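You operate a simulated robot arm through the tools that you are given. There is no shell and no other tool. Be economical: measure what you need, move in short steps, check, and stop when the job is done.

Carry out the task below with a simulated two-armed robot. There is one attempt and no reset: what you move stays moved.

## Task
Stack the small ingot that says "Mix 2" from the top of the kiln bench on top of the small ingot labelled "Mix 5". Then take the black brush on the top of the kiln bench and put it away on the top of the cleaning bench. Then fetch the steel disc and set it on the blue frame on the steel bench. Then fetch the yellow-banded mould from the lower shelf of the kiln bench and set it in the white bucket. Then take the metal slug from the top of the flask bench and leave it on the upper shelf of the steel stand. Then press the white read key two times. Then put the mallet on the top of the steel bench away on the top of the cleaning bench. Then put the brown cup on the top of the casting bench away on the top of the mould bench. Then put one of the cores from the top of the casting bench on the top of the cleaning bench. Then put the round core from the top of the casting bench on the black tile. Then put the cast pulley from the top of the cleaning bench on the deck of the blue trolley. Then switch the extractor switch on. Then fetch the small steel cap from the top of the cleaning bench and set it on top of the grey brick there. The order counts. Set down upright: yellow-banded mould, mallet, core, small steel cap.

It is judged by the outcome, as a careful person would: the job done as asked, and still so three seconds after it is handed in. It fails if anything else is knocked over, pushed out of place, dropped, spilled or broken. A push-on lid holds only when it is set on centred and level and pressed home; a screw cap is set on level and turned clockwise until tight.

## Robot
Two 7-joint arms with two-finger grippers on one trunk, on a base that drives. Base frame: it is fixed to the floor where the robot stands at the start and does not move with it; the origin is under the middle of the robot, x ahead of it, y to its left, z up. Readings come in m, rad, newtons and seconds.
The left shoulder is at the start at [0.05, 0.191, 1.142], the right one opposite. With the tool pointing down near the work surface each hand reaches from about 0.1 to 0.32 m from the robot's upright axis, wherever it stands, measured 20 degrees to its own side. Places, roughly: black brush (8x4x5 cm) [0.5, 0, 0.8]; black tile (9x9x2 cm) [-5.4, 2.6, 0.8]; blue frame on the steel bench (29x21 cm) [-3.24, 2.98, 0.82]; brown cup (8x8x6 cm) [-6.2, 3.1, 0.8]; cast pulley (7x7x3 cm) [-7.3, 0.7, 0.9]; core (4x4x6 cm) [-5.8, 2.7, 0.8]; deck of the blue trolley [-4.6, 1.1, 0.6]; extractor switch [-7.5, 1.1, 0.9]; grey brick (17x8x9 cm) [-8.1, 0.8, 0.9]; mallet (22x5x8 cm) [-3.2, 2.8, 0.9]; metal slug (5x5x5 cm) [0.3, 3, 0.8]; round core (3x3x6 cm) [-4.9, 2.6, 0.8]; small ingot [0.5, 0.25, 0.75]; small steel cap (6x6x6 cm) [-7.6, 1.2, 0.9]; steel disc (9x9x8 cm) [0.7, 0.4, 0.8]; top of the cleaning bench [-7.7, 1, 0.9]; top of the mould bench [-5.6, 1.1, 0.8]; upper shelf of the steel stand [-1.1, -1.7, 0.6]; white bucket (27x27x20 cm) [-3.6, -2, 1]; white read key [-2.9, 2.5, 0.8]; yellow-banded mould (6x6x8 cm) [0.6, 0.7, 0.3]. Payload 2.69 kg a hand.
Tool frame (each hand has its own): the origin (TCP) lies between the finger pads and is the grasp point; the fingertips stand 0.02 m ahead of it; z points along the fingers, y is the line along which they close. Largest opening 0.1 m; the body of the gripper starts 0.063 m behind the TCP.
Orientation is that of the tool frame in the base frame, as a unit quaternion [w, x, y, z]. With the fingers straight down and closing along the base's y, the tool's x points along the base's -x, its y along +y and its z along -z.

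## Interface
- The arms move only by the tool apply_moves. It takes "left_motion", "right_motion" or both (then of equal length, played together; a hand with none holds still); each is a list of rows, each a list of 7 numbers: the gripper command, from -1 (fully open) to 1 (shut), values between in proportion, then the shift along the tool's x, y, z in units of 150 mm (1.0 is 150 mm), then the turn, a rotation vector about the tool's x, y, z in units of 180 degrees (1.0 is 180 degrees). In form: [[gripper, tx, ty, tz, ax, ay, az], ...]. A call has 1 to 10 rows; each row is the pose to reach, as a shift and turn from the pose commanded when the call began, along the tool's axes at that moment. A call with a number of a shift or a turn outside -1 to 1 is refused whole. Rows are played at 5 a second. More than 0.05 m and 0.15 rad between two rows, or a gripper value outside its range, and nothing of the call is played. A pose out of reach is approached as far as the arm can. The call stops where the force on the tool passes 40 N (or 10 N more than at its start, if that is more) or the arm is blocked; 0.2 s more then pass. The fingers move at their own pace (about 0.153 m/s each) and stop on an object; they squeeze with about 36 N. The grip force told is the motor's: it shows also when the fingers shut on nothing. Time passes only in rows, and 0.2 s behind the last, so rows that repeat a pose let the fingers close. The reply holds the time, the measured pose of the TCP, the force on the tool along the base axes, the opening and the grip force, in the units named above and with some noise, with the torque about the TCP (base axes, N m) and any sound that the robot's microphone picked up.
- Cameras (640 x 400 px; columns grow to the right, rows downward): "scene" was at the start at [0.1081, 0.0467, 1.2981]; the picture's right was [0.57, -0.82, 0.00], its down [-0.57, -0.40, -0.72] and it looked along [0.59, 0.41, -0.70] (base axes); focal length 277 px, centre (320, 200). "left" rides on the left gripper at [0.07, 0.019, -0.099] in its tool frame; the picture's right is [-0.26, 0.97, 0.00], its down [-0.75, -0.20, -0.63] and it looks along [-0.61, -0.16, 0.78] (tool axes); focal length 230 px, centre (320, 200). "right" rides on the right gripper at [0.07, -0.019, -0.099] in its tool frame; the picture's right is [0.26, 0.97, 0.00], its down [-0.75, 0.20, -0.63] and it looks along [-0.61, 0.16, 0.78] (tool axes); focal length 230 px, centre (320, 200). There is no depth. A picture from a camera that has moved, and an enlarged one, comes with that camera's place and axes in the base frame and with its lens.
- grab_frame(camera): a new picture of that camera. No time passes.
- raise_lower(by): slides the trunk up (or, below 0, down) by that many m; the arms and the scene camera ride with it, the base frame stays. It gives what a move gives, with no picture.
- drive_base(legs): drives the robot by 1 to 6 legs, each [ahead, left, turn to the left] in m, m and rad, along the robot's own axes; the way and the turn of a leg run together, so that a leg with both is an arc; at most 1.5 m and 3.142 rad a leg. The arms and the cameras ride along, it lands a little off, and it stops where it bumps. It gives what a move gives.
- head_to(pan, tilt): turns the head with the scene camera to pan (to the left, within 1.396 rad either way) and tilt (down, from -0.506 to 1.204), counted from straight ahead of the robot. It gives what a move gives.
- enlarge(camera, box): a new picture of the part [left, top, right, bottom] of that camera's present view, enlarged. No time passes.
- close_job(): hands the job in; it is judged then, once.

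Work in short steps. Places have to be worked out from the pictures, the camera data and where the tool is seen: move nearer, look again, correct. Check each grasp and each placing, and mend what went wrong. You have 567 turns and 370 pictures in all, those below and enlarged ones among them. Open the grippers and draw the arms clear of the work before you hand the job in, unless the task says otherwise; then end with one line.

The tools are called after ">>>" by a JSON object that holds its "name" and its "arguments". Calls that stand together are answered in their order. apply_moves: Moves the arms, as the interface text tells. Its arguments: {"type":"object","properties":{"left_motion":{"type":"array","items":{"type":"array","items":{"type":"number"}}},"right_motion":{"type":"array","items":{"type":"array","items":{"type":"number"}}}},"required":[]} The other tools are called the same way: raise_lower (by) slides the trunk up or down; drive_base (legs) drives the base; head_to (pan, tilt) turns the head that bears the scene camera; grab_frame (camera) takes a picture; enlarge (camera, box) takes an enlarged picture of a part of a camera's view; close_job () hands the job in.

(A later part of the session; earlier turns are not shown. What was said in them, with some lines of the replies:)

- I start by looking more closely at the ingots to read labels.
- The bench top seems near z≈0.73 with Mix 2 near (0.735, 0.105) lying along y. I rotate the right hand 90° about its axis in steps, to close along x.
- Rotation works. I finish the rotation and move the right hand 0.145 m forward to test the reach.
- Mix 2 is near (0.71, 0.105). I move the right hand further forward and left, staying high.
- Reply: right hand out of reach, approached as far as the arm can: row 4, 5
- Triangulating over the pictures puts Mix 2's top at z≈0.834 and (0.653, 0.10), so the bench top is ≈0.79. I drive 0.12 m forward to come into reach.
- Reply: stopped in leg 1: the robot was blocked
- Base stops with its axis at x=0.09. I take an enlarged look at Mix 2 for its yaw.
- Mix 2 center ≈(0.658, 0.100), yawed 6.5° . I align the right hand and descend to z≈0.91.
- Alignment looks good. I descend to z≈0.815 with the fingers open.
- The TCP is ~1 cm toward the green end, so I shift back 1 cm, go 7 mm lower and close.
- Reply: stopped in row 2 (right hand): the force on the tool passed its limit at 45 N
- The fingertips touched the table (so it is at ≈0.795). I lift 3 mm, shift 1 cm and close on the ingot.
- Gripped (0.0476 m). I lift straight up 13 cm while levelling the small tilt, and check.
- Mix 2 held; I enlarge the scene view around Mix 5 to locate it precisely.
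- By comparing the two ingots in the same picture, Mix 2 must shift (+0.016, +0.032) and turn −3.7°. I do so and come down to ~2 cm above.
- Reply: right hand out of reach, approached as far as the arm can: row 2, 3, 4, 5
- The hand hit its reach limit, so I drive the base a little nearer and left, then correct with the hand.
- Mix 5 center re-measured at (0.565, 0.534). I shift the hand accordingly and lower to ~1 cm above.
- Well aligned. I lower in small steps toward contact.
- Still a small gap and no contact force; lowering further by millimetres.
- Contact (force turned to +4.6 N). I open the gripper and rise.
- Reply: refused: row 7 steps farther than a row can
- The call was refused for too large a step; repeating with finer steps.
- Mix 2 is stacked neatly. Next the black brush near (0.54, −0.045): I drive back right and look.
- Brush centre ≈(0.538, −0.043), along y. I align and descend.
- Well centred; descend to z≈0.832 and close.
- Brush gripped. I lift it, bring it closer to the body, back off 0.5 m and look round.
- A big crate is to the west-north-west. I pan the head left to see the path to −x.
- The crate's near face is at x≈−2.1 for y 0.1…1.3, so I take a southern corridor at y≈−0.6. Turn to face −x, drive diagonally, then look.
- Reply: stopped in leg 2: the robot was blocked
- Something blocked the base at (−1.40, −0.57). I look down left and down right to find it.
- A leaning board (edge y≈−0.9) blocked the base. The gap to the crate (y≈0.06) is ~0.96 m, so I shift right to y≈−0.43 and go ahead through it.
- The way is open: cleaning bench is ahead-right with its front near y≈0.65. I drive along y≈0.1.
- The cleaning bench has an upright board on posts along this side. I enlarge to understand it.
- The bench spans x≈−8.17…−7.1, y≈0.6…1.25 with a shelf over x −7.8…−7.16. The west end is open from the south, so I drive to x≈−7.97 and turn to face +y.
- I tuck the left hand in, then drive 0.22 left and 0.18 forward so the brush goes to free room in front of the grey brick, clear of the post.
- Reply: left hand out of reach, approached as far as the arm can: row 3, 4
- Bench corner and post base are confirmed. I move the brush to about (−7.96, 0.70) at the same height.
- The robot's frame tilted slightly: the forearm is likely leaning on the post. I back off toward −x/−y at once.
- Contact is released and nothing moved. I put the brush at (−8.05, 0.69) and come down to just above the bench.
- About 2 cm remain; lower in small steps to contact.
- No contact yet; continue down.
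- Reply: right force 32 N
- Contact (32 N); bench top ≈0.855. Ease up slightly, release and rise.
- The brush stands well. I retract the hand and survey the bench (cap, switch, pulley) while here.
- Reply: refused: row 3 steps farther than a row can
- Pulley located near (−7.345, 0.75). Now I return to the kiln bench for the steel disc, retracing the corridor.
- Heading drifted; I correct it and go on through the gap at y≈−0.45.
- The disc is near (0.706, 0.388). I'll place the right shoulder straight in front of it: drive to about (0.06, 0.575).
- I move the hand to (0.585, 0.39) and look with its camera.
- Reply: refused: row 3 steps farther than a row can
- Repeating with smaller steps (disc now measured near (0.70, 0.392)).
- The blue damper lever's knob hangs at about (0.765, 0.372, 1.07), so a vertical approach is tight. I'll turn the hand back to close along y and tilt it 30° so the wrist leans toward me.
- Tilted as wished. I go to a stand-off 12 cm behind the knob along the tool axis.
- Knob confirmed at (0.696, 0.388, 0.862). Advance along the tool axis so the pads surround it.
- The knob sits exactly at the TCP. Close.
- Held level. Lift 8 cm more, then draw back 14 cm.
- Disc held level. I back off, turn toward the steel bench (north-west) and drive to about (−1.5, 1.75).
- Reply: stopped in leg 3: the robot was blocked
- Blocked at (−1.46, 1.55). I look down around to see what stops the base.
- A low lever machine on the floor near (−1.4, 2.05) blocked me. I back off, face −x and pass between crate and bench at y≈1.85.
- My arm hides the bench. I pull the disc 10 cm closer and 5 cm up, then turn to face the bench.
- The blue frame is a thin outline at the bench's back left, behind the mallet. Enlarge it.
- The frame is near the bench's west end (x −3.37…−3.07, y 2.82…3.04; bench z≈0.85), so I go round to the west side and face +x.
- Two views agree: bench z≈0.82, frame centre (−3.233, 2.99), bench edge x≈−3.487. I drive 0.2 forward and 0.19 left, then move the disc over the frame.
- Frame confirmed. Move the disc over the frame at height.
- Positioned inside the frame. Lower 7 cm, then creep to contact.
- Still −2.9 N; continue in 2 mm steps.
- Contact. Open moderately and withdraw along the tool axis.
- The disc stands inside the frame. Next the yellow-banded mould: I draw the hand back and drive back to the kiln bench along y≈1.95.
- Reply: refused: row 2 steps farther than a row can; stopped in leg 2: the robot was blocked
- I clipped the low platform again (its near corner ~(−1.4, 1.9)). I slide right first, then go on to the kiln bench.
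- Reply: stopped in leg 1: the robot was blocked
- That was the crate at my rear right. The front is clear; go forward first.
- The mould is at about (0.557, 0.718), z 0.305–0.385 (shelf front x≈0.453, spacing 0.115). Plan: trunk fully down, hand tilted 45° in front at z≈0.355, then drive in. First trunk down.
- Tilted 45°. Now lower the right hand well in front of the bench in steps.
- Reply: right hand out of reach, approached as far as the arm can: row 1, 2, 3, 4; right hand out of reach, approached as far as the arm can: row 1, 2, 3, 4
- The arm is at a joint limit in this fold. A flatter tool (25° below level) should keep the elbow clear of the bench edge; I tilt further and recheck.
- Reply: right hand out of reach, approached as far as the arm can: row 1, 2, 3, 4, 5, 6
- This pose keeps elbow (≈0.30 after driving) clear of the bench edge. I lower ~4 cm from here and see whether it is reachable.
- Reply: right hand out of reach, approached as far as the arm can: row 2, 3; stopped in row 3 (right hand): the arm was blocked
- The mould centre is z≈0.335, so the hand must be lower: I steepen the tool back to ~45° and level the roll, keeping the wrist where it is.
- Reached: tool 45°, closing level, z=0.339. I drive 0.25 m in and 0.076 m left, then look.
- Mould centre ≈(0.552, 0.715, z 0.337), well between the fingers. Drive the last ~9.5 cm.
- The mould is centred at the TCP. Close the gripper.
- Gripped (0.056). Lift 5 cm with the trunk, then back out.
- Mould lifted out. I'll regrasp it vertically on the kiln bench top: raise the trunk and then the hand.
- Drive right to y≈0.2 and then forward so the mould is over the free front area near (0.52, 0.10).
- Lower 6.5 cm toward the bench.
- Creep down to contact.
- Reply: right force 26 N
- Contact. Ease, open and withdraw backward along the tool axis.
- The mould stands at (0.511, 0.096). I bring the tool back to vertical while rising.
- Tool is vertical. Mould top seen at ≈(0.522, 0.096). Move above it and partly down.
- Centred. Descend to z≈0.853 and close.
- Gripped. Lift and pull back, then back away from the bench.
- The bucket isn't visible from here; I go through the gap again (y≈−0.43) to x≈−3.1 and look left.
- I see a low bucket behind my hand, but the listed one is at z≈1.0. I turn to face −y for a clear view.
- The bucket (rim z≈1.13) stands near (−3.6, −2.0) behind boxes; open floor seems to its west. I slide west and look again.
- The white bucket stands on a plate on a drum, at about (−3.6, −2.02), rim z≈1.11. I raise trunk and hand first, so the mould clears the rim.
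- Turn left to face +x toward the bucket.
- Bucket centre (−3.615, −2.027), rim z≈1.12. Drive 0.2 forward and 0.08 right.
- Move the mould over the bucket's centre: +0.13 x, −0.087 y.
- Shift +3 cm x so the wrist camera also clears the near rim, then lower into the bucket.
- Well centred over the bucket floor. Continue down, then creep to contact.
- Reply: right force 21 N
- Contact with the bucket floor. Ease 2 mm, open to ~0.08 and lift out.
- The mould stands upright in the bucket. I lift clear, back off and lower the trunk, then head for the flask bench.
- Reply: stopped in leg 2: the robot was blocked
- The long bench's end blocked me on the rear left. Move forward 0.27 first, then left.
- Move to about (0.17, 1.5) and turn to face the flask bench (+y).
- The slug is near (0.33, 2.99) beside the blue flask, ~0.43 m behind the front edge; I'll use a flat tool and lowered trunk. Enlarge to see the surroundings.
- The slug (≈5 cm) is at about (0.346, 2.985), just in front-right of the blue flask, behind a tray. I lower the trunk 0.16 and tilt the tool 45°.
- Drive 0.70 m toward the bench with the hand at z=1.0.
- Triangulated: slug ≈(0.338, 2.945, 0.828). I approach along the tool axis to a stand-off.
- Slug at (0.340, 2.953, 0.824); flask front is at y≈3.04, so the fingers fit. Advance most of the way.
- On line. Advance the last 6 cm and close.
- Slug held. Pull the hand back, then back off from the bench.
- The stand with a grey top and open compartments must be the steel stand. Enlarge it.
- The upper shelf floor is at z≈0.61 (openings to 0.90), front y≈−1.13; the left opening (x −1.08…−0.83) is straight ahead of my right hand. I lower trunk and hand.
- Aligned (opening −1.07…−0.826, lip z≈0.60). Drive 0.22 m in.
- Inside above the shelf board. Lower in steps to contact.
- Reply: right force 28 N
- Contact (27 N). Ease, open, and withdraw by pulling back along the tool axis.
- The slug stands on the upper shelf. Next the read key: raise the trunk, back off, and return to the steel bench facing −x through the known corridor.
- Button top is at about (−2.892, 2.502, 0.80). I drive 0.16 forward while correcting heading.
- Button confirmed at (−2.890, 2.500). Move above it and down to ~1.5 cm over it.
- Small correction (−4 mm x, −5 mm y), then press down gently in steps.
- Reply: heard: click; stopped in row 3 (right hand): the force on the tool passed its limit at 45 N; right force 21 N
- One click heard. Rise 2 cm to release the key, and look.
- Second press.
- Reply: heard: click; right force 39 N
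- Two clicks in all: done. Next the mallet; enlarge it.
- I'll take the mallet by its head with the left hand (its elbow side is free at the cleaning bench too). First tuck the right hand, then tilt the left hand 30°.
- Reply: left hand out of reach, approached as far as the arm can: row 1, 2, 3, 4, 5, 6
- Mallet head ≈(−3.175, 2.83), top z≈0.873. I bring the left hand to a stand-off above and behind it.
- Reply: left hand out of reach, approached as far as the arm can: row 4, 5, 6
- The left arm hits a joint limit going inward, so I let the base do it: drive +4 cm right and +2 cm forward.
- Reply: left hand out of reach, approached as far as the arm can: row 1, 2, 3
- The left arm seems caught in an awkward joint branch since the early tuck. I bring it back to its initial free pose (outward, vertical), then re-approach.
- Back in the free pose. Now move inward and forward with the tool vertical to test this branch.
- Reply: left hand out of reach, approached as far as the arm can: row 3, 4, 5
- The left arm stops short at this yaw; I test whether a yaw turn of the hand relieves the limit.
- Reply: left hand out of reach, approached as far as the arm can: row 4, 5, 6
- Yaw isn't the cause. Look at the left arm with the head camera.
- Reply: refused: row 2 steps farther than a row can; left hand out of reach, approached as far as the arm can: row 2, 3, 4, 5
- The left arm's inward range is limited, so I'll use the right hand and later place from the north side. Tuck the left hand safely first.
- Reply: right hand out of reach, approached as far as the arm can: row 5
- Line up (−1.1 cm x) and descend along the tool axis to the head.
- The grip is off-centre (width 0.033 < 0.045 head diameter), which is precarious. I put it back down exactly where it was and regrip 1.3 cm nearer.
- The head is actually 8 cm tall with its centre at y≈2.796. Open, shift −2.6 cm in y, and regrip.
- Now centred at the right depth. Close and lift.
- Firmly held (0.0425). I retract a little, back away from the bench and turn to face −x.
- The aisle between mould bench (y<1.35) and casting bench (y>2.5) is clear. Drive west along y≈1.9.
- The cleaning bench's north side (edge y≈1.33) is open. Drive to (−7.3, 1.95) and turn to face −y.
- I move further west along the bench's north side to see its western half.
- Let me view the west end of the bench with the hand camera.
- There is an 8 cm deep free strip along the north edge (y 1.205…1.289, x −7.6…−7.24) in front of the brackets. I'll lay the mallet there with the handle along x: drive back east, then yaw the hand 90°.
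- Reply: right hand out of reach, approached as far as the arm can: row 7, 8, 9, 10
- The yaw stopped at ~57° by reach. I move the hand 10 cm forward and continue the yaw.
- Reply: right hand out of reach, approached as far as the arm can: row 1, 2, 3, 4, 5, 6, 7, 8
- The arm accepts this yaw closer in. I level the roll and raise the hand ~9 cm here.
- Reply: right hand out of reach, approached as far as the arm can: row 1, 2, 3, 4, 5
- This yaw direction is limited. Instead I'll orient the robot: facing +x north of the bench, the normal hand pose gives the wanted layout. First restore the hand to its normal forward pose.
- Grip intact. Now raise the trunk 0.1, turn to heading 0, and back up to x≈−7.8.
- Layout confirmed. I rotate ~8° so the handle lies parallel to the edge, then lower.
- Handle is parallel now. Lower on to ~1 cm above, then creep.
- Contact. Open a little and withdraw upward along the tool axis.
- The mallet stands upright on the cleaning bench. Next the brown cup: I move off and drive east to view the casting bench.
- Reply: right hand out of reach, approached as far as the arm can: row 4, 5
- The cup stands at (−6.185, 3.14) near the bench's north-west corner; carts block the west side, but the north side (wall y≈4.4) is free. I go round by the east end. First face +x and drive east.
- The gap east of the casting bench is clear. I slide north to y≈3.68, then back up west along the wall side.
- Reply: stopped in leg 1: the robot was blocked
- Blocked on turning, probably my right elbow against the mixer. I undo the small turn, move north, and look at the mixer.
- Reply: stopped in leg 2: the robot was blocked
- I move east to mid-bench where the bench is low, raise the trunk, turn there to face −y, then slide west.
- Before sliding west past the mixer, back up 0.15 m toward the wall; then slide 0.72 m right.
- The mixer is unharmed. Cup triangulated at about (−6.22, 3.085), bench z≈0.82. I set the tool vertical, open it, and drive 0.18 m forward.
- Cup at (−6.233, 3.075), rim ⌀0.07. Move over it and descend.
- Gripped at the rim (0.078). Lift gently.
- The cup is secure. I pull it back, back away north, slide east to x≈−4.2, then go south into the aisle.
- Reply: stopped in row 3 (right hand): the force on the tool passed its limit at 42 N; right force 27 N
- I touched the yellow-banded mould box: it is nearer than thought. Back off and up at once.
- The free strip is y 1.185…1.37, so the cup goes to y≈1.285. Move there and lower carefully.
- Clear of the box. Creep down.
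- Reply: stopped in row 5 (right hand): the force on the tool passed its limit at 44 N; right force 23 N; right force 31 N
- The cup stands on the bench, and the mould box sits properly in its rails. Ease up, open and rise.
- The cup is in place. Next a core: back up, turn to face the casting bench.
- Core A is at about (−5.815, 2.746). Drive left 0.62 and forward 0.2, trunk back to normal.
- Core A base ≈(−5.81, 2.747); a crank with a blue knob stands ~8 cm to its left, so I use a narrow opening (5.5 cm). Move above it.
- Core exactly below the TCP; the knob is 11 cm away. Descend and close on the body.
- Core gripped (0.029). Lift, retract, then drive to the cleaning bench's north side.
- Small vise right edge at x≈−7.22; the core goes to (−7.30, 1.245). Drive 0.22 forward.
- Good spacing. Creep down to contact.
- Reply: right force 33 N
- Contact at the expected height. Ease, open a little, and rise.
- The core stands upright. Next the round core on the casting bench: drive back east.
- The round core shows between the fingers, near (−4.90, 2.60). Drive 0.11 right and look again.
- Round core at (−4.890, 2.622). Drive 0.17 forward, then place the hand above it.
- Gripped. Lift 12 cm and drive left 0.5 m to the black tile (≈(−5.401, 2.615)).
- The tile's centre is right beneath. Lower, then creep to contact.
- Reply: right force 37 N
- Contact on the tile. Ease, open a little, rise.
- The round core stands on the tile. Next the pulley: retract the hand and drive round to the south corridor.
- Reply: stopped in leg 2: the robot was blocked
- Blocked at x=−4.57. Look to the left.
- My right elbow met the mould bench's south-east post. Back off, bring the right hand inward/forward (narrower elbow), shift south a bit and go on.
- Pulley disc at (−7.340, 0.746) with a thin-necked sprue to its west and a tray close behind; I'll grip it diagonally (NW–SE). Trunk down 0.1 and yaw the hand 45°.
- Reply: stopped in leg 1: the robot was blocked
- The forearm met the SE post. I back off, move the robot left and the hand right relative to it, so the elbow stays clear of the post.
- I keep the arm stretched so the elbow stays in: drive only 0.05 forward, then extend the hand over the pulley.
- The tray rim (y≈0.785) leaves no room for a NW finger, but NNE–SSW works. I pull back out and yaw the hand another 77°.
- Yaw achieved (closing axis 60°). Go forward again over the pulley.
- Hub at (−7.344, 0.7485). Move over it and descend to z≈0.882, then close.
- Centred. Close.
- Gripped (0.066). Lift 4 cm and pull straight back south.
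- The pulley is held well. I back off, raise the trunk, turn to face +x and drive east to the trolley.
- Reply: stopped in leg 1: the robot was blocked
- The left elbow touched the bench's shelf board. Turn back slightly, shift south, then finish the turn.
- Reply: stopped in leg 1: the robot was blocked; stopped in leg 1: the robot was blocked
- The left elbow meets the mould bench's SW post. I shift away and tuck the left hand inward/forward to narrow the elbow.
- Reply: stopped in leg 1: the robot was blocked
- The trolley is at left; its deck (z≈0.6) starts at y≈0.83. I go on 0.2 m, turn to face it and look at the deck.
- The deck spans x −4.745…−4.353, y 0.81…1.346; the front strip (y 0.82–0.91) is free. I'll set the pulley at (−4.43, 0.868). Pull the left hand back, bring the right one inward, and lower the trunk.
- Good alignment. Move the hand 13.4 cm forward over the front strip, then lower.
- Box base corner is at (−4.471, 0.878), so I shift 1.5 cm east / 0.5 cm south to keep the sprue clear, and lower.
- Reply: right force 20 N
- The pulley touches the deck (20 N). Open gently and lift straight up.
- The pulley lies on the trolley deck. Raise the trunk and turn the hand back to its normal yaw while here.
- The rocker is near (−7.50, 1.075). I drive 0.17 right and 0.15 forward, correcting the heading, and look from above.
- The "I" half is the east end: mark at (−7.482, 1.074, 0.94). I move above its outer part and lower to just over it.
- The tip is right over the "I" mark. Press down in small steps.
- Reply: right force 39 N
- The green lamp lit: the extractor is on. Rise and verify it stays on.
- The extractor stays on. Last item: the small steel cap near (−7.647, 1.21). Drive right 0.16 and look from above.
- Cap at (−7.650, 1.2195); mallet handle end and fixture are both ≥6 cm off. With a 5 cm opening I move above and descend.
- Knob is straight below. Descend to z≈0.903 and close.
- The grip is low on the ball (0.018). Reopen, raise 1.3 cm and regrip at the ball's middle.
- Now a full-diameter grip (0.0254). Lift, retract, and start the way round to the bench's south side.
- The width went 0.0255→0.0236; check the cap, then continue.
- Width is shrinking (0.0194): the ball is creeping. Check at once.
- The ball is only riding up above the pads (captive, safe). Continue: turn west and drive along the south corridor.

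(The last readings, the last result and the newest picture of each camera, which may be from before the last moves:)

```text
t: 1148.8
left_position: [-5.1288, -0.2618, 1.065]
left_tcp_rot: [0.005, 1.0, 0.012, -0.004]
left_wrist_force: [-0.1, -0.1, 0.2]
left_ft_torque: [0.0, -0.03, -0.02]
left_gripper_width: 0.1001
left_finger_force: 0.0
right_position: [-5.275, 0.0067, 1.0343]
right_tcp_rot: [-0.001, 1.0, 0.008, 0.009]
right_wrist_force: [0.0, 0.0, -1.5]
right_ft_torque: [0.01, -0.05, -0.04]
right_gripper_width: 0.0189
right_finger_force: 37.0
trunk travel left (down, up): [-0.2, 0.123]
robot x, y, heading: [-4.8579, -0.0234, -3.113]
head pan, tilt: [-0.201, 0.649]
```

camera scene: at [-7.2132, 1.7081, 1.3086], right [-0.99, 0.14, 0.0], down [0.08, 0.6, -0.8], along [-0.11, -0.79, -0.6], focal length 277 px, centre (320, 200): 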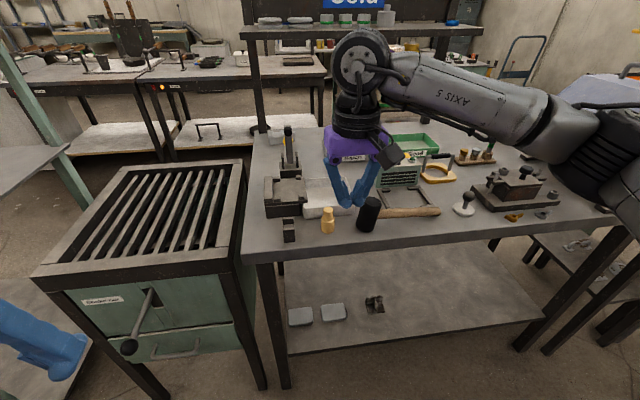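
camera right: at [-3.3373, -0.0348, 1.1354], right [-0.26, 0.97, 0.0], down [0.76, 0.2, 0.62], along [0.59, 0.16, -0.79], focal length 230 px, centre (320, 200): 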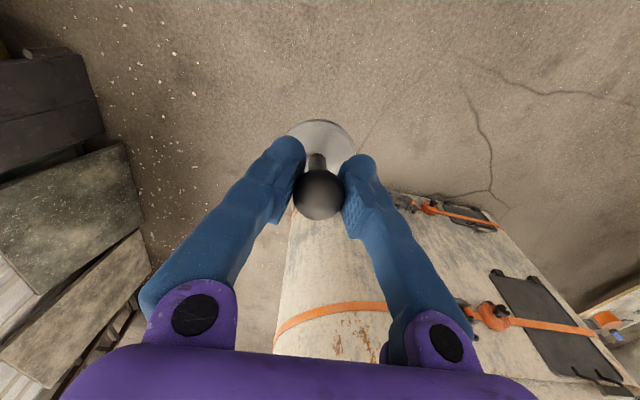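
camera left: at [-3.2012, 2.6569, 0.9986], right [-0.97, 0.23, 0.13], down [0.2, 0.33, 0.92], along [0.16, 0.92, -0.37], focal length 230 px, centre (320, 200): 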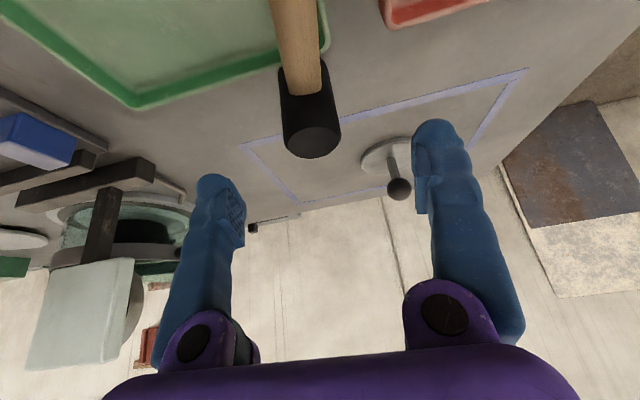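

>>> {"name": "drive_base", "arguments": {"legs": [[0, 0, -0.028], [1.2, -0.03, 0], [1.2, -0.03, 0], [0.9, 0, 0]]}}

```text
t: 1165.2
left_position: [-8.4174, -0.1923, 1.0648]
left_tcp_rot: [0.005, 1.0, -0.014, -0.004]
left_wrist_force: [0.0, 0.1, 0.1]
left_ft_torque: [0.0, -0.02, -0.02]
left_gripper_width: 0.1001
left_finger_force: 0.0
right_position: [-8.5541, 0.0816, 1.0347]
right_tcp_rot: [-0.001, 1.0, -0.018, 0.009]
right_wrist_force: [-0.5, -0.3, -1.6]
right_ft_torque: [0.0, -0.04, 0.01]
right_gripper_width: 0.0182
right_finger_force: 36.2
trunk travel left (down, up): [-0.2, 0.123]
robot x, y, heading: [-8.1405, 0.0315, 3.116]
head pan, tilt: [-0.201, 0.649]
```

>>> {"name": "drive_base", "arguments": {"legs": [[0, 0, -1.545]]}}

>>> {"name": "head_to", "arguments": {"pan": 0.0, "tilt": 0.7}}

>>> {"name": "grab_frame", "arguments": {"camera": "scene"}}

>>> {"name": "grab_frame", "arguments": {"camera": "right"}}

```text
t: 1169.3
left_position: [-8.3797, 0.2994, 1.0645]
left_tcp_rot: [0.001, 0.718, -0.696, -0.007]
left_wrist_force: [0.8, -0.6, 0.1]
left_ft_torque: [-0.01, -0.01, 0.0]
left_gripper_width: 0.1002
left_finger_force: 0.1
right_position: [-8.112, 0.4495, 1.0341]
right_tcp_rot: [0.006, 0.715, -0.699, 0.008]
right_wrist_force: [-0.3, 0.4, -1.4]
right_ft_torque: [-0.01, -0.03, 0.0]
right_gripper_width: 0.0178
right_finger_force: 35.7
trunk travel left (down, up): [-0.2, 0.123]
robot x, y, heading: [-8.139, 0.0302, 1.603]
head pan, tilt: [-0.201, 0.649]
```

```text
t: 1170.0
left_position: [-8.3802, 0.2996, 1.0652]
left_tcp_rot: [0.0, 0.717, -0.697, -0.006]
left_wrist_force: [-0.3, -0.1, 0.1]
left_ft_torque: [-0.03, 0.0, 0.0]
left_gripper_width: 0.0999
left_finger_force: 0.0
right_position: [-8.1135, 0.4504, 1.0346]
right_tcp_rot: [0.006, 0.714, -0.7, 0.008]
right_wrist_force: [0.6, -0.3, -1.9]
right_ft_torque: [0.02, 0.01, -0.03]
right_gripper_width: 0.018
right_finger_force: 36.0
trunk travel left (down, up): [-0.2, 0.123]
robot x, y, heading: [-8.1383, 0.0343, 1.605]
head pan, tilt: [0.0, 0.7]
```

```text
89 pictures are left
camera scene: at [-8.1419, 0.1582, 1.3043], right [1.0, 0.03, 0.0], down [0.02, -0.64, -0.77], along [-0.03, 0.76, -0.64], focal length 277 px, centre (320, 200)
```

scene: 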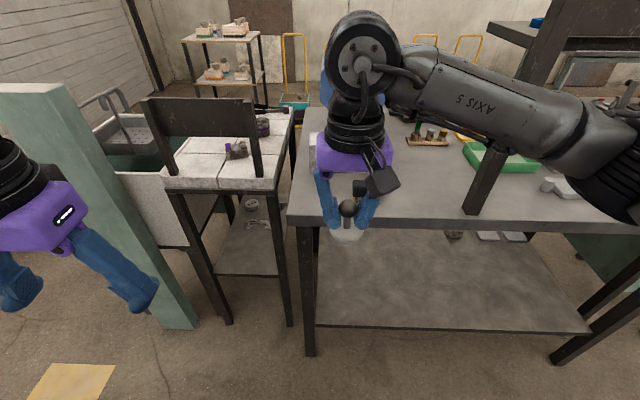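

```text
88 pictures are left
camera right: at [-8.0935, 0.3819, 1.1354], right [-0.96, -0.28, 0.0], down [-0.22, 0.76, 0.62], along [-0.17, 0.59, -0.79], focal length 230 px, centre (320, 200)
```

right: 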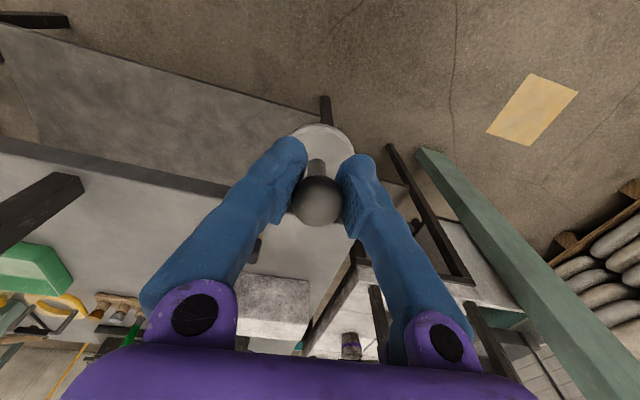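

The cap is secure on its stem. Drive 0.22 m forward toward the brick.

>>> {"name": "drive_base", "arguments": {"legs": [[0.21, 0, -0.034]]}}

>>> {"name": "grab_frame", "arguments": {"camera": "right"}}

>>> {"name": "grab_frame", "arguments": {"camera": "scene"}}

```text
t: 1171.6
left_position: [-8.3754, 0.4967, 1.0653]
left_tcp_rot: [0.003, -0.703, 0.711, 0.009]
left_wrist_force: [1.1, 0.4, 0.1]
left_ft_torque: [-0.02, 0.0, 0.0]
left_gripper_width: 0.0999
left_finger_force: 0.1
right_position: [-8.1011, 0.6334, 1.032]
right_tcp_rot: [-0.007, -0.702, 0.712, -0.011]
right_wrist_force: [0.0, -0.3, -1.4]
right_ft_torque: [0.0, -0.01, 0.01]
right_gripper_width: 0.0177
right_finger_force: 36.4
trunk travel left (down, up): [-0.2, 0.123]
robot x, y, heading: [-8.1445, 0.2231, 1.562]
head pan, tilt: [0.0, 0.7]
stopped in leg 1: the robot was blocked; the commanded pose is now the measured one
```

```text
87 pictures are left
camera right: at [-8.0861, 0.5661, 1.1336], right [-0.97, -0.24, 0.0], down [-0.19, 0.77, 0.61], along [-0.15, 0.59, -0.79], focal length 230 px, centre (320, 200)
```

right: 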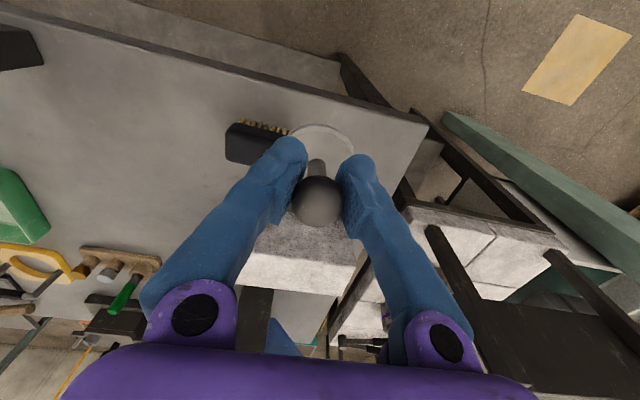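

```text
86 pictures are left
camera scene: at [-8.1432, 0.3442, 1.3055], right [1.0, -0.01, 0.0], down [0.0, -0.64, -0.77], along [0.01, 0.77, -0.64], focal length 277 px, centre (320, 200)
```

scene: 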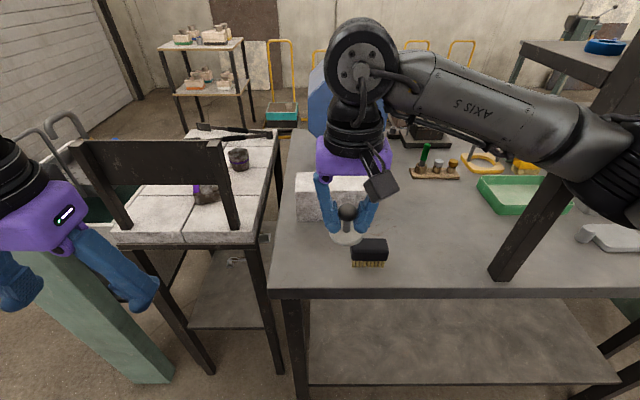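

The elbow end is touching the post. Back off 3 cm, shift robot 9 cm left, then extend the arm (which draws the elbow in).

>>> {"name": "drive_base", "arguments": {"legs": [[-0.03, 0, 0], [0, 0.09, 0.009]]}}

>>> {"name": "apply_moves", "arguments": {"right_motion": [[1, -0.2, -0.15, 0, 0, 0, 0], [1, -0.4, -0.3, 0, 0, 0, 0], [1, -0.6, -0.45, 0, 0, 0, 0], [1, -0.8, -0.6, 0, 0, 0, 0], [1, -0.8, -0.6, 0, 0, 0, 0]]}}

>>> {"name": "grab_frame", "arguments": {"camera": "scene"}}

>>> {"name": "grab_frame", "arguments": {"camera": "right"}}

```text
t: 1173.5
left_position: [-8.4672, 0.4692, 1.0646]
left_tcp_rot: [-0.001, -0.707, 0.707, 0.007]
left_wrist_force: [-0.3, -0.1, -0.4]
left_ft_torque: [-0.03, 0.01, 0.0]
left_gripper_width: 0.1
left_finger_force: 0.0
right_position: [-8.1942, 0.609, 1.0294]
right_tcp_rot: [-0.01, -0.705, 0.709, -0.014]
right_wrist_force: [-0.7, -0.1, -1.3]
right_ft_torque: [-0.02, -0.02, 0.01]
right_gripper_width: 0.0179
right_finger_force: 36.7
trunk travel left (down, up): [-0.2, 0.123]
robot x, y, heading: [-8.2313, 0.1966, 1.578]
head pan, tilt: [0.0, 0.7]
```

```text
t: 1174.7
left_position: [-8.4661, 0.4695, 1.0653]
left_tcp_rot: [0.001, 0.707, -0.707, -0.007]
left_wrist_force: [-0.3, 0.3, 0.4]
left_ft_torque: [-0.03, 0.0, -0.02]
left_gripper_width: 0.0999
left_finger_force: 0.2
right_position: [-8.1056, 0.729, 1.0259]
right_tcp_rot: [-0.01, -0.705, 0.709, -0.013]
right_wrist_force: [-0.5, 0.4, -0.8]
right_ft_torque: [-0.02, -0.01, 0.0]
right_gripper_width: 0.0176
right_finger_force: 35.7
trunk travel left (down, up): [-0.2, 0.123]
robot x, y, heading: [-8.2313, 0.1951, 1.58]
head pan, tilt: [0.0, 0.7]
```

```text
85 pictures are left
camera scene: at [-8.2316, 0.321, 1.3043], right [1.0, 0.0, 0.0], down [0.0, -0.64, -0.77], along [0.0, 0.77, -0.64], focal length 277 px, centre (320, 200)
```

scene: 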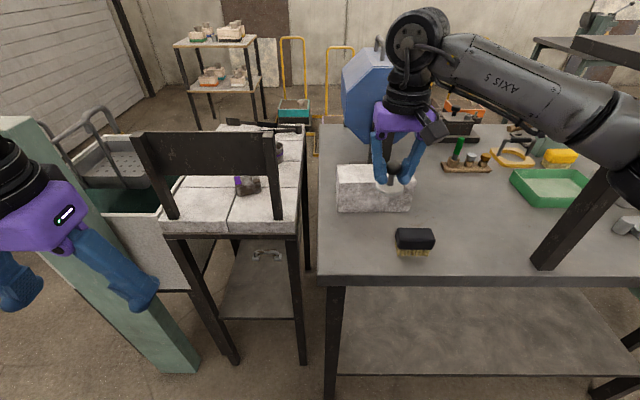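

```text
84 pictures are left
camera right: at [-8.0877, 0.6617, 1.1285], right [-0.97, -0.25, 0.0], down [-0.2, 0.77, 0.6], along [-0.16, 0.58, -0.8], focal length 230 px, centre (320, 200)
```

right: 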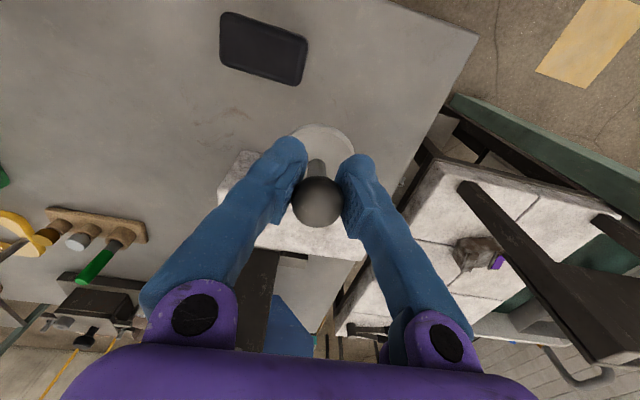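

Brick measured: x −8.197…−8.027, y 0.795…0.87. I level the slight tool tilt and move the cap over its centre (−8.112, 0.832).

>>> {"name": "apply_moves", "arguments": {"right_motion": [[1, -0.22, 0.02, -0.05, -0.0006, -0.005, 0], [1, -0.45, 0.043, -0.05, -0.0013, -0.0103, 0], [1, -0.687, 0.043, -0.05, -0.0013, -0.0103, 0], [1, -0.687, 0.043, -0.05, -0.0013, -0.0103, 0]]}}

>>> {"name": "grab_frame", "arguments": {"camera": "right"}}

>>> {"name": "enlarge", "arguments": {"camera": "scene", "box": [300, 110, 460, 260]}}

```text
t: 1175.7
left_position: [-8.4654, 0.4693, 1.0644]
left_tcp_rot: [0.001, 0.707, -0.707, -0.007]
left_wrist_force: [-0.4, -0.5, 0.1]
left_ft_torque: [0.02, -0.01, 0.03]
left_gripper_width: 0.1
left_finger_force: 0.0
right_position: [-8.1111, 0.8308, 1.0287]
right_tcp_rot: [0.001, -0.705, 0.709, 0.0]
right_wrist_force: [-0.8, 0.4, -1.0]
right_ft_torque: [-0.01, 0.0, -0.03]
right_gripper_width: 0.0176
right_finger_force: 36.6
trunk travel left (down, up): [-0.2, 0.123]
robot x, y, heading: [-8.2295, 0.1931, 1.581]
head pan, tilt: [0.0, 0.7]
```

```text
83 pictures are left
camera right: at [-8.0928, 0.7608, 1.1283], right [-0.97, -0.25, 0.0], down [-0.2, 0.75, 0.63], along [-0.16, 0.61, -0.78], focal length 230 px, centre (320, 200)
```

right: 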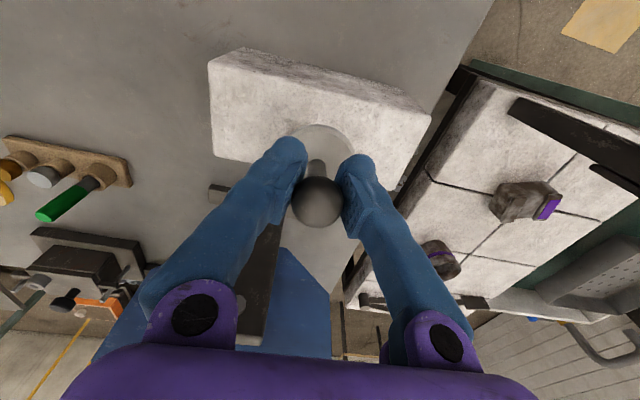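

```text
2.67 times, centred on (380, 185) of scene
camera zoom: at [-8.2309, 0.3209, 1.3043], right [1.0, 0.0, 0.0], down [0.0, -0.64, -0.77], along [0.0, 0.77, -0.64], focal length 738 px, centre (160, 240)
```

zoom: 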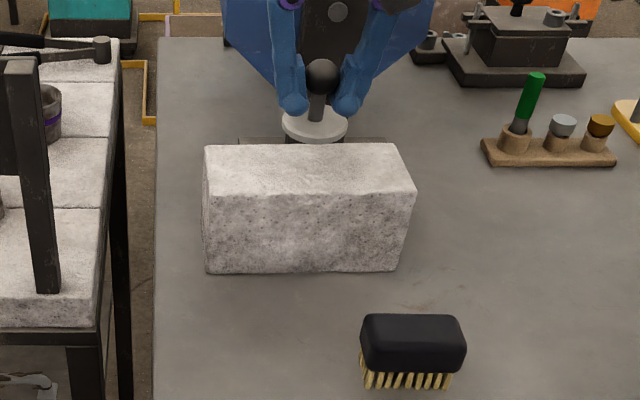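

The cap is centred over the brick. Lower in steps to contact.

>>> {"name": "apply_moves", "arguments": {"right_motion": [[1, 0, 0, 0.08, 0, 0, 0], [1, 0, 0, 0.13, 0, 0, 0], [1, 0, 0, 0.16, 0, 0, 0], [1, 0, 0, 0.18, 0, 0, 0], [1, 0, 0, 0.18, 0, 0, 0]]}}

>>> {"name": "enlarge", "arguments": {"camera": "scene", "box": [320, 110, 440, 222]}}

```text
t: 1176.9
left_position: [-8.4646, 0.4689, 1.0647]
left_tcp_rot: [-0.001, -0.707, 0.707, 0.007]
left_wrist_force: [0.4, 0.1, 0.0]
left_ft_torque: [-0.03, 0.0, 0.06]
left_gripper_width: 0.1
left_finger_force: 0.0
right_position: [-8.1087, 0.831, 1.0019]
right_tcp_rot: [0.0, -0.706, 0.709, 0.0]
right_wrist_force: [0.5, 0.6, -1.3]
right_ft_torque: [0.01, 0.02, 0.02]
right_gripper_width: 0.0175
right_finger_force: 36.3
trunk travel left (down, up): [-0.2, 0.123]
robot x, y, heading: [-8.2358, 0.1999, 1.579]
head pan, tilt: [0.0, 0.7]
```

```text
3.57 times, centred on (380, 166) of scene
camera zoom: at [-8.2314, 0.3212, 1.3043], right [1.0, 0.0, 0.0], down [0.0, -0.64, -0.76], along [0.0, 0.76, -0.64], focal length 989 px, centre (106, 321)
```

zoom: 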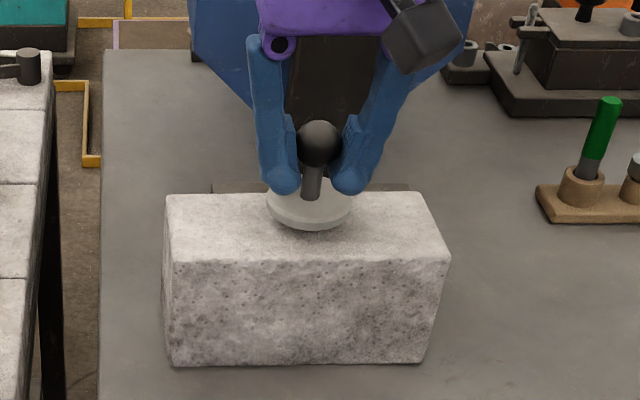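

>>> {"name": "apply_moves", "arguments": {"right_motion": [[1, 0, 0, 0.015, 0, 0, 0], [1, 0, 0, 0.03, 0, 0, 0], [1, 0, 0, 0.045, 0, 0, 0], [1, 0, 0, 0.06, 0, 0, 0], [1, 0, 0, 0.06, 0, 0, 0]]}}

>>> {"name": "enlarge", "arguments": {"camera": "scene", "box": [320, 110, 440, 222]}}

```text
t: 1178.1
left_position: [-8.4658, 0.4696, 1.0647]
left_tcp_rot: [-0.001, -0.707, 0.707, 0.007]
left_wrist_force: [0.1, 0.1, -0.1]
left_ft_torque: [-0.01, 0.01, -0.02]
left_gripper_width: 0.1003
left_finger_force: 0.0
right_position: [-8.1095, 0.8335, 0.9943]
right_tcp_rot: [0.0, -0.705, 0.709, 0.0]
right_wrist_force: [-0.1, 0.2, -1.1]
right_ft_torque: [-0.03, -0.03, -0.02]
right_gripper_width: 0.0173
right_finger_force: 36.1
trunk travel left (down, up): [-0.2, 0.123]
robot x, y, heading: [-8.2305, 0.1956, 1.575]
head pan, tilt: [0.0, 0.7]
```

```text
3.57 times, centred on (380, 166) of scene
camera zoom: at [-8.2315, 0.3212, 1.3043], right [1.0, 0.0, 0.0], down [0.0, -0.64, -0.76], along [0.0, 0.76, -0.64], focal length 989 px, centre (106, 321)
```

zoom: 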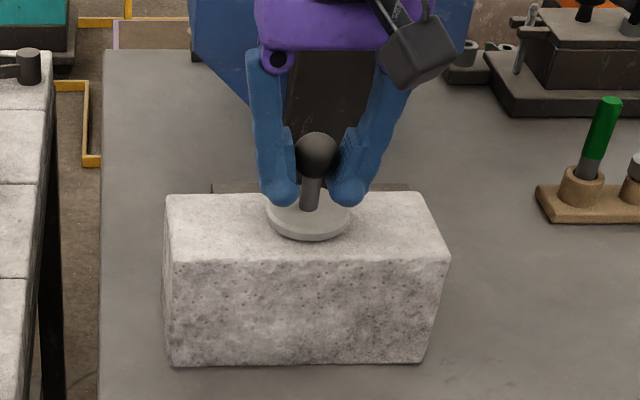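

>>> {"name": "apply_moves", "arguments": {"right_motion": [[1, 0, 0, 0.015, 0, 0, 0], [1, 0, 0, 0.03, 0, 0, 0], [1, 0, 0, 0.04, 0, 0, 0], [1, 0, 0, 0.05, 0, 0, 0], [1, 0, 0, 0.05, 0, 0, 0]]}}

```text
t: 1179.3
left_position: [-8.4663, 0.4689, 1.0654]
left_tcp_rot: [-0.001, -0.707, 0.708, 0.008]
left_wrist_force: [-0.5, -0.1, 0.9]
left_ft_torque: [0.01, 0.03, 0.02]
left_gripper_width: 0.0998
left_finger_force: 0.0
right_position: [-8.1105, 0.8326, 0.9899]
right_tcp_rot: [0.002, -0.706, 0.709, 0.002]
right_wrist_force: [0.7, 5.5, 16.7]
right_ft_torque: [0.32, 0.01, 0.04]
right_gripper_width: 0.0173
right_finger_force: 36.0
trunk travel left (down, up): [-0.2, 0.123]
robot x, y, heading: [-8.2348, 0.1965, 1.573]
head pan, tilt: [0.0, 0.7]
```

Contact. Check, then open and rise.

>>> {"name": "enlarge", "arguments": {"camera": "scene", "box": [320, 110, 440, 222]}}

>>> {"name": "apply_moves", "arguments": {"right_motion": [[1, 0, 0, -0.01, 0, 0, 0], [0.4, 0, 0, -0.01, 0, 0, 0], [0, 0, 0, -0.01, 0, 0, 0], [-0.1, 0, 0, -0.01, 0, 0, 0], [-0.1, 0, 0, -0.2, 0, 0, 0], [-0.1, 0, 0, -0.5, 0, 0, 0]]}}

>>> {"name": "enlarge", "arguments": {"camera": "scene", "box": [320, 110, 440, 222]}}

```text
3.57 times, centred on (380, 166) of scene
camera zoom: at [-8.2319, 0.3197, 1.3047], right [1.0, 0.0, 0.0], down [0.0, -0.64, -0.77], along [0.0, 0.77, -0.64], focal length 989 px, centre (106, 321)
```

zoom: 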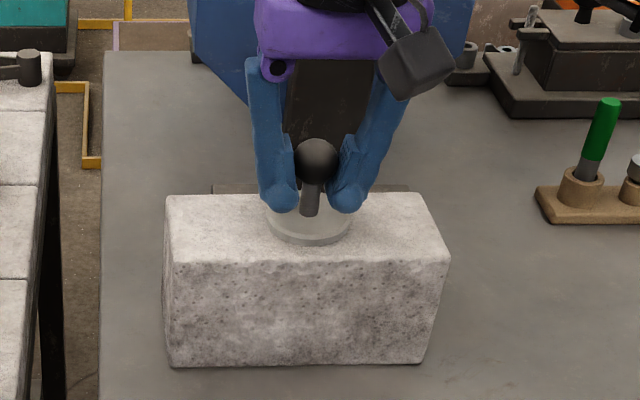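

```text
t: 1180.7
left_position: [-8.4658, 0.4685, 1.0654]
left_tcp_rot: [0.0, -0.707, 0.707, 0.007]
left_wrist_force: [-0.7, -1.1, -0.4]
left_ft_torque: [-0.03, 0.03, 0.03]
left_gripper_width: 0.0999
left_finger_force: 0.1
right_position: [-8.1098, 0.8294, 1.0637]
right_tcp_rot: [0.001, -0.705, 0.709, -0.001]
right_wrist_force: [0.4, -0.3, -0.6]
right_ft_torque: [0.03, 0.01, 0.01]
right_gripper_width: 0.0551
right_finger_force: 0.1
trunk travel left (down, up): [-0.2, 0.123]
robot x, y, heading: [-8.2336, 0.1949, 1.576]
head pan, tilt: [0.0, 0.7]
```

```text
3.57 times, centred on (380, 166) of scene
camera zoom: at [-8.2317, 0.3204, 1.3043], right [1.0, 0.0, 0.0], down [0.0, -0.64, -0.77], along [0.0, 0.77, -0.64], focal length 989 px, centre (106, 321)
```

zoom: 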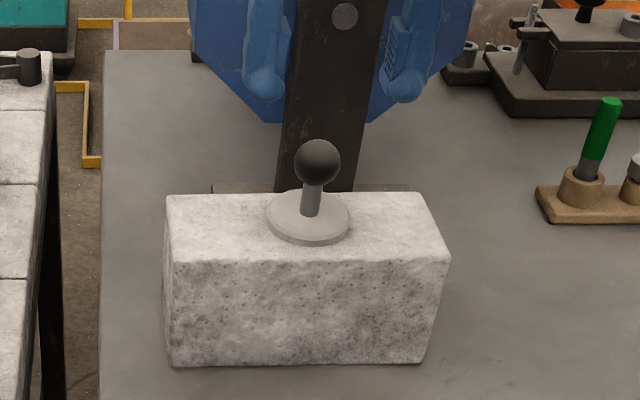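

The cap stands upright on the brick. Retract the hand, open, and drive clear.

>>> {"name": "apply_moves", "arguments": {"right_motion": [[-0.1, 0, 0, -0.2, 0, 0, 0], [-0.1, 0.25, 0.1, -0.25, 0, 0, 0], [-0.5, 0.5, 0.2, -0.25, 0, 0, 0], [-1, 0.75, 0.3, -0.25, 0, 0, 0], [-1, 1.0, 0.4, -0.25, 0, 0, 0]]}}

>>> {"name": "drive_base", "arguments": {"legs": [[-0.2, 0, 0]]}}

>>> {"name": "grab_frame", "arguments": {"camera": "scene"}}

```text
t: 1181.9
left_position: [-8.4669, 0.4684, 1.0655]
left_tcp_rot: [0.001, 0.707, -0.707, -0.007]
left_wrist_force: [-0.3, -0.1, -0.3]
left_ft_torque: [0.03, -0.01, -0.05]
left_gripper_width: 0.0998
left_finger_force: 0.1
right_position: [-8.1681, 0.6801, 1.1013]
right_tcp_rot: [0.001, -0.704, 0.71, -0.001]
right_wrist_force: [0.3, -1.0, 0.0]
right_ft_torque: [0.01, 0.0, -0.01]
right_gripper_width: 0.0998
right_finger_force: 0.1
trunk travel left (down, up): [-0.2, 0.123]
robot x, y, heading: [-8.2351, 0.195, 1.57]
head pan, tilt: [0.0, 0.7]
```

```text
t: 1183.5
left_position: [-8.4654, 0.2707, 1.0645]
left_tcp_rot: [-0.001, 0.708, -0.706, -0.008]
left_wrist_force: [-0.3, -0.1, 0.1]
left_ft_torque: [0.03, -0.01, 0.02]
left_gripper_width: 0.0998
left_finger_force: 0.0
right_position: [-8.1692, 0.483, 1.1004]
right_tcp_rot: [0.0, 0.708, -0.707, 0.0]
right_wrist_force: [0.0, -0.3, -0.6]
right_ft_torque: [-0.01, 0.01, 0.03]
right_gripper_width: 0.1002
right_finger_force: 0.1
trunk travel left (down, up): [-0.2, 0.123]
robot x, y, heading: [-8.2334, -0.0039, 1.579]
head pan, tilt: [0.0, 0.7]
```

```text
77 pictures are left
camera scene: at [-8.2307, 0.1229, 1.3044], right [1.0, 0.01, 0.0], down [0.01, -0.64, -0.77], along [-0.01, 0.77, -0.64], focal length 277 px, centre (320, 200)
```

scene: 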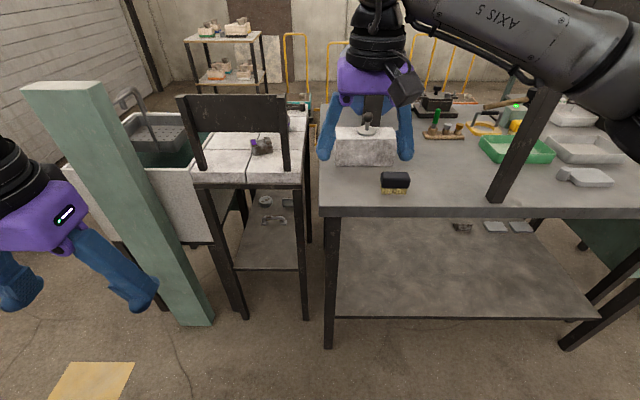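

All steps are done: the cap stands on the brick, the brush, mallet and core are on the bench, the extractor lamp is lit, and both grippers are open and clear. Handing in.

>>> {"name": "close_job", "arguments": {}}

```text
The job is handed in.
```

All thirteen steps were carried out in the order given, and the job is handed in. During the work my arms or base bumped into fixed structures several times: the floor platform, the crate, a leaning board, and bench posts. The hand also bumped one mould box on the mould bench while I was setting down the brown cup. Nothing looked displaced afterwards.
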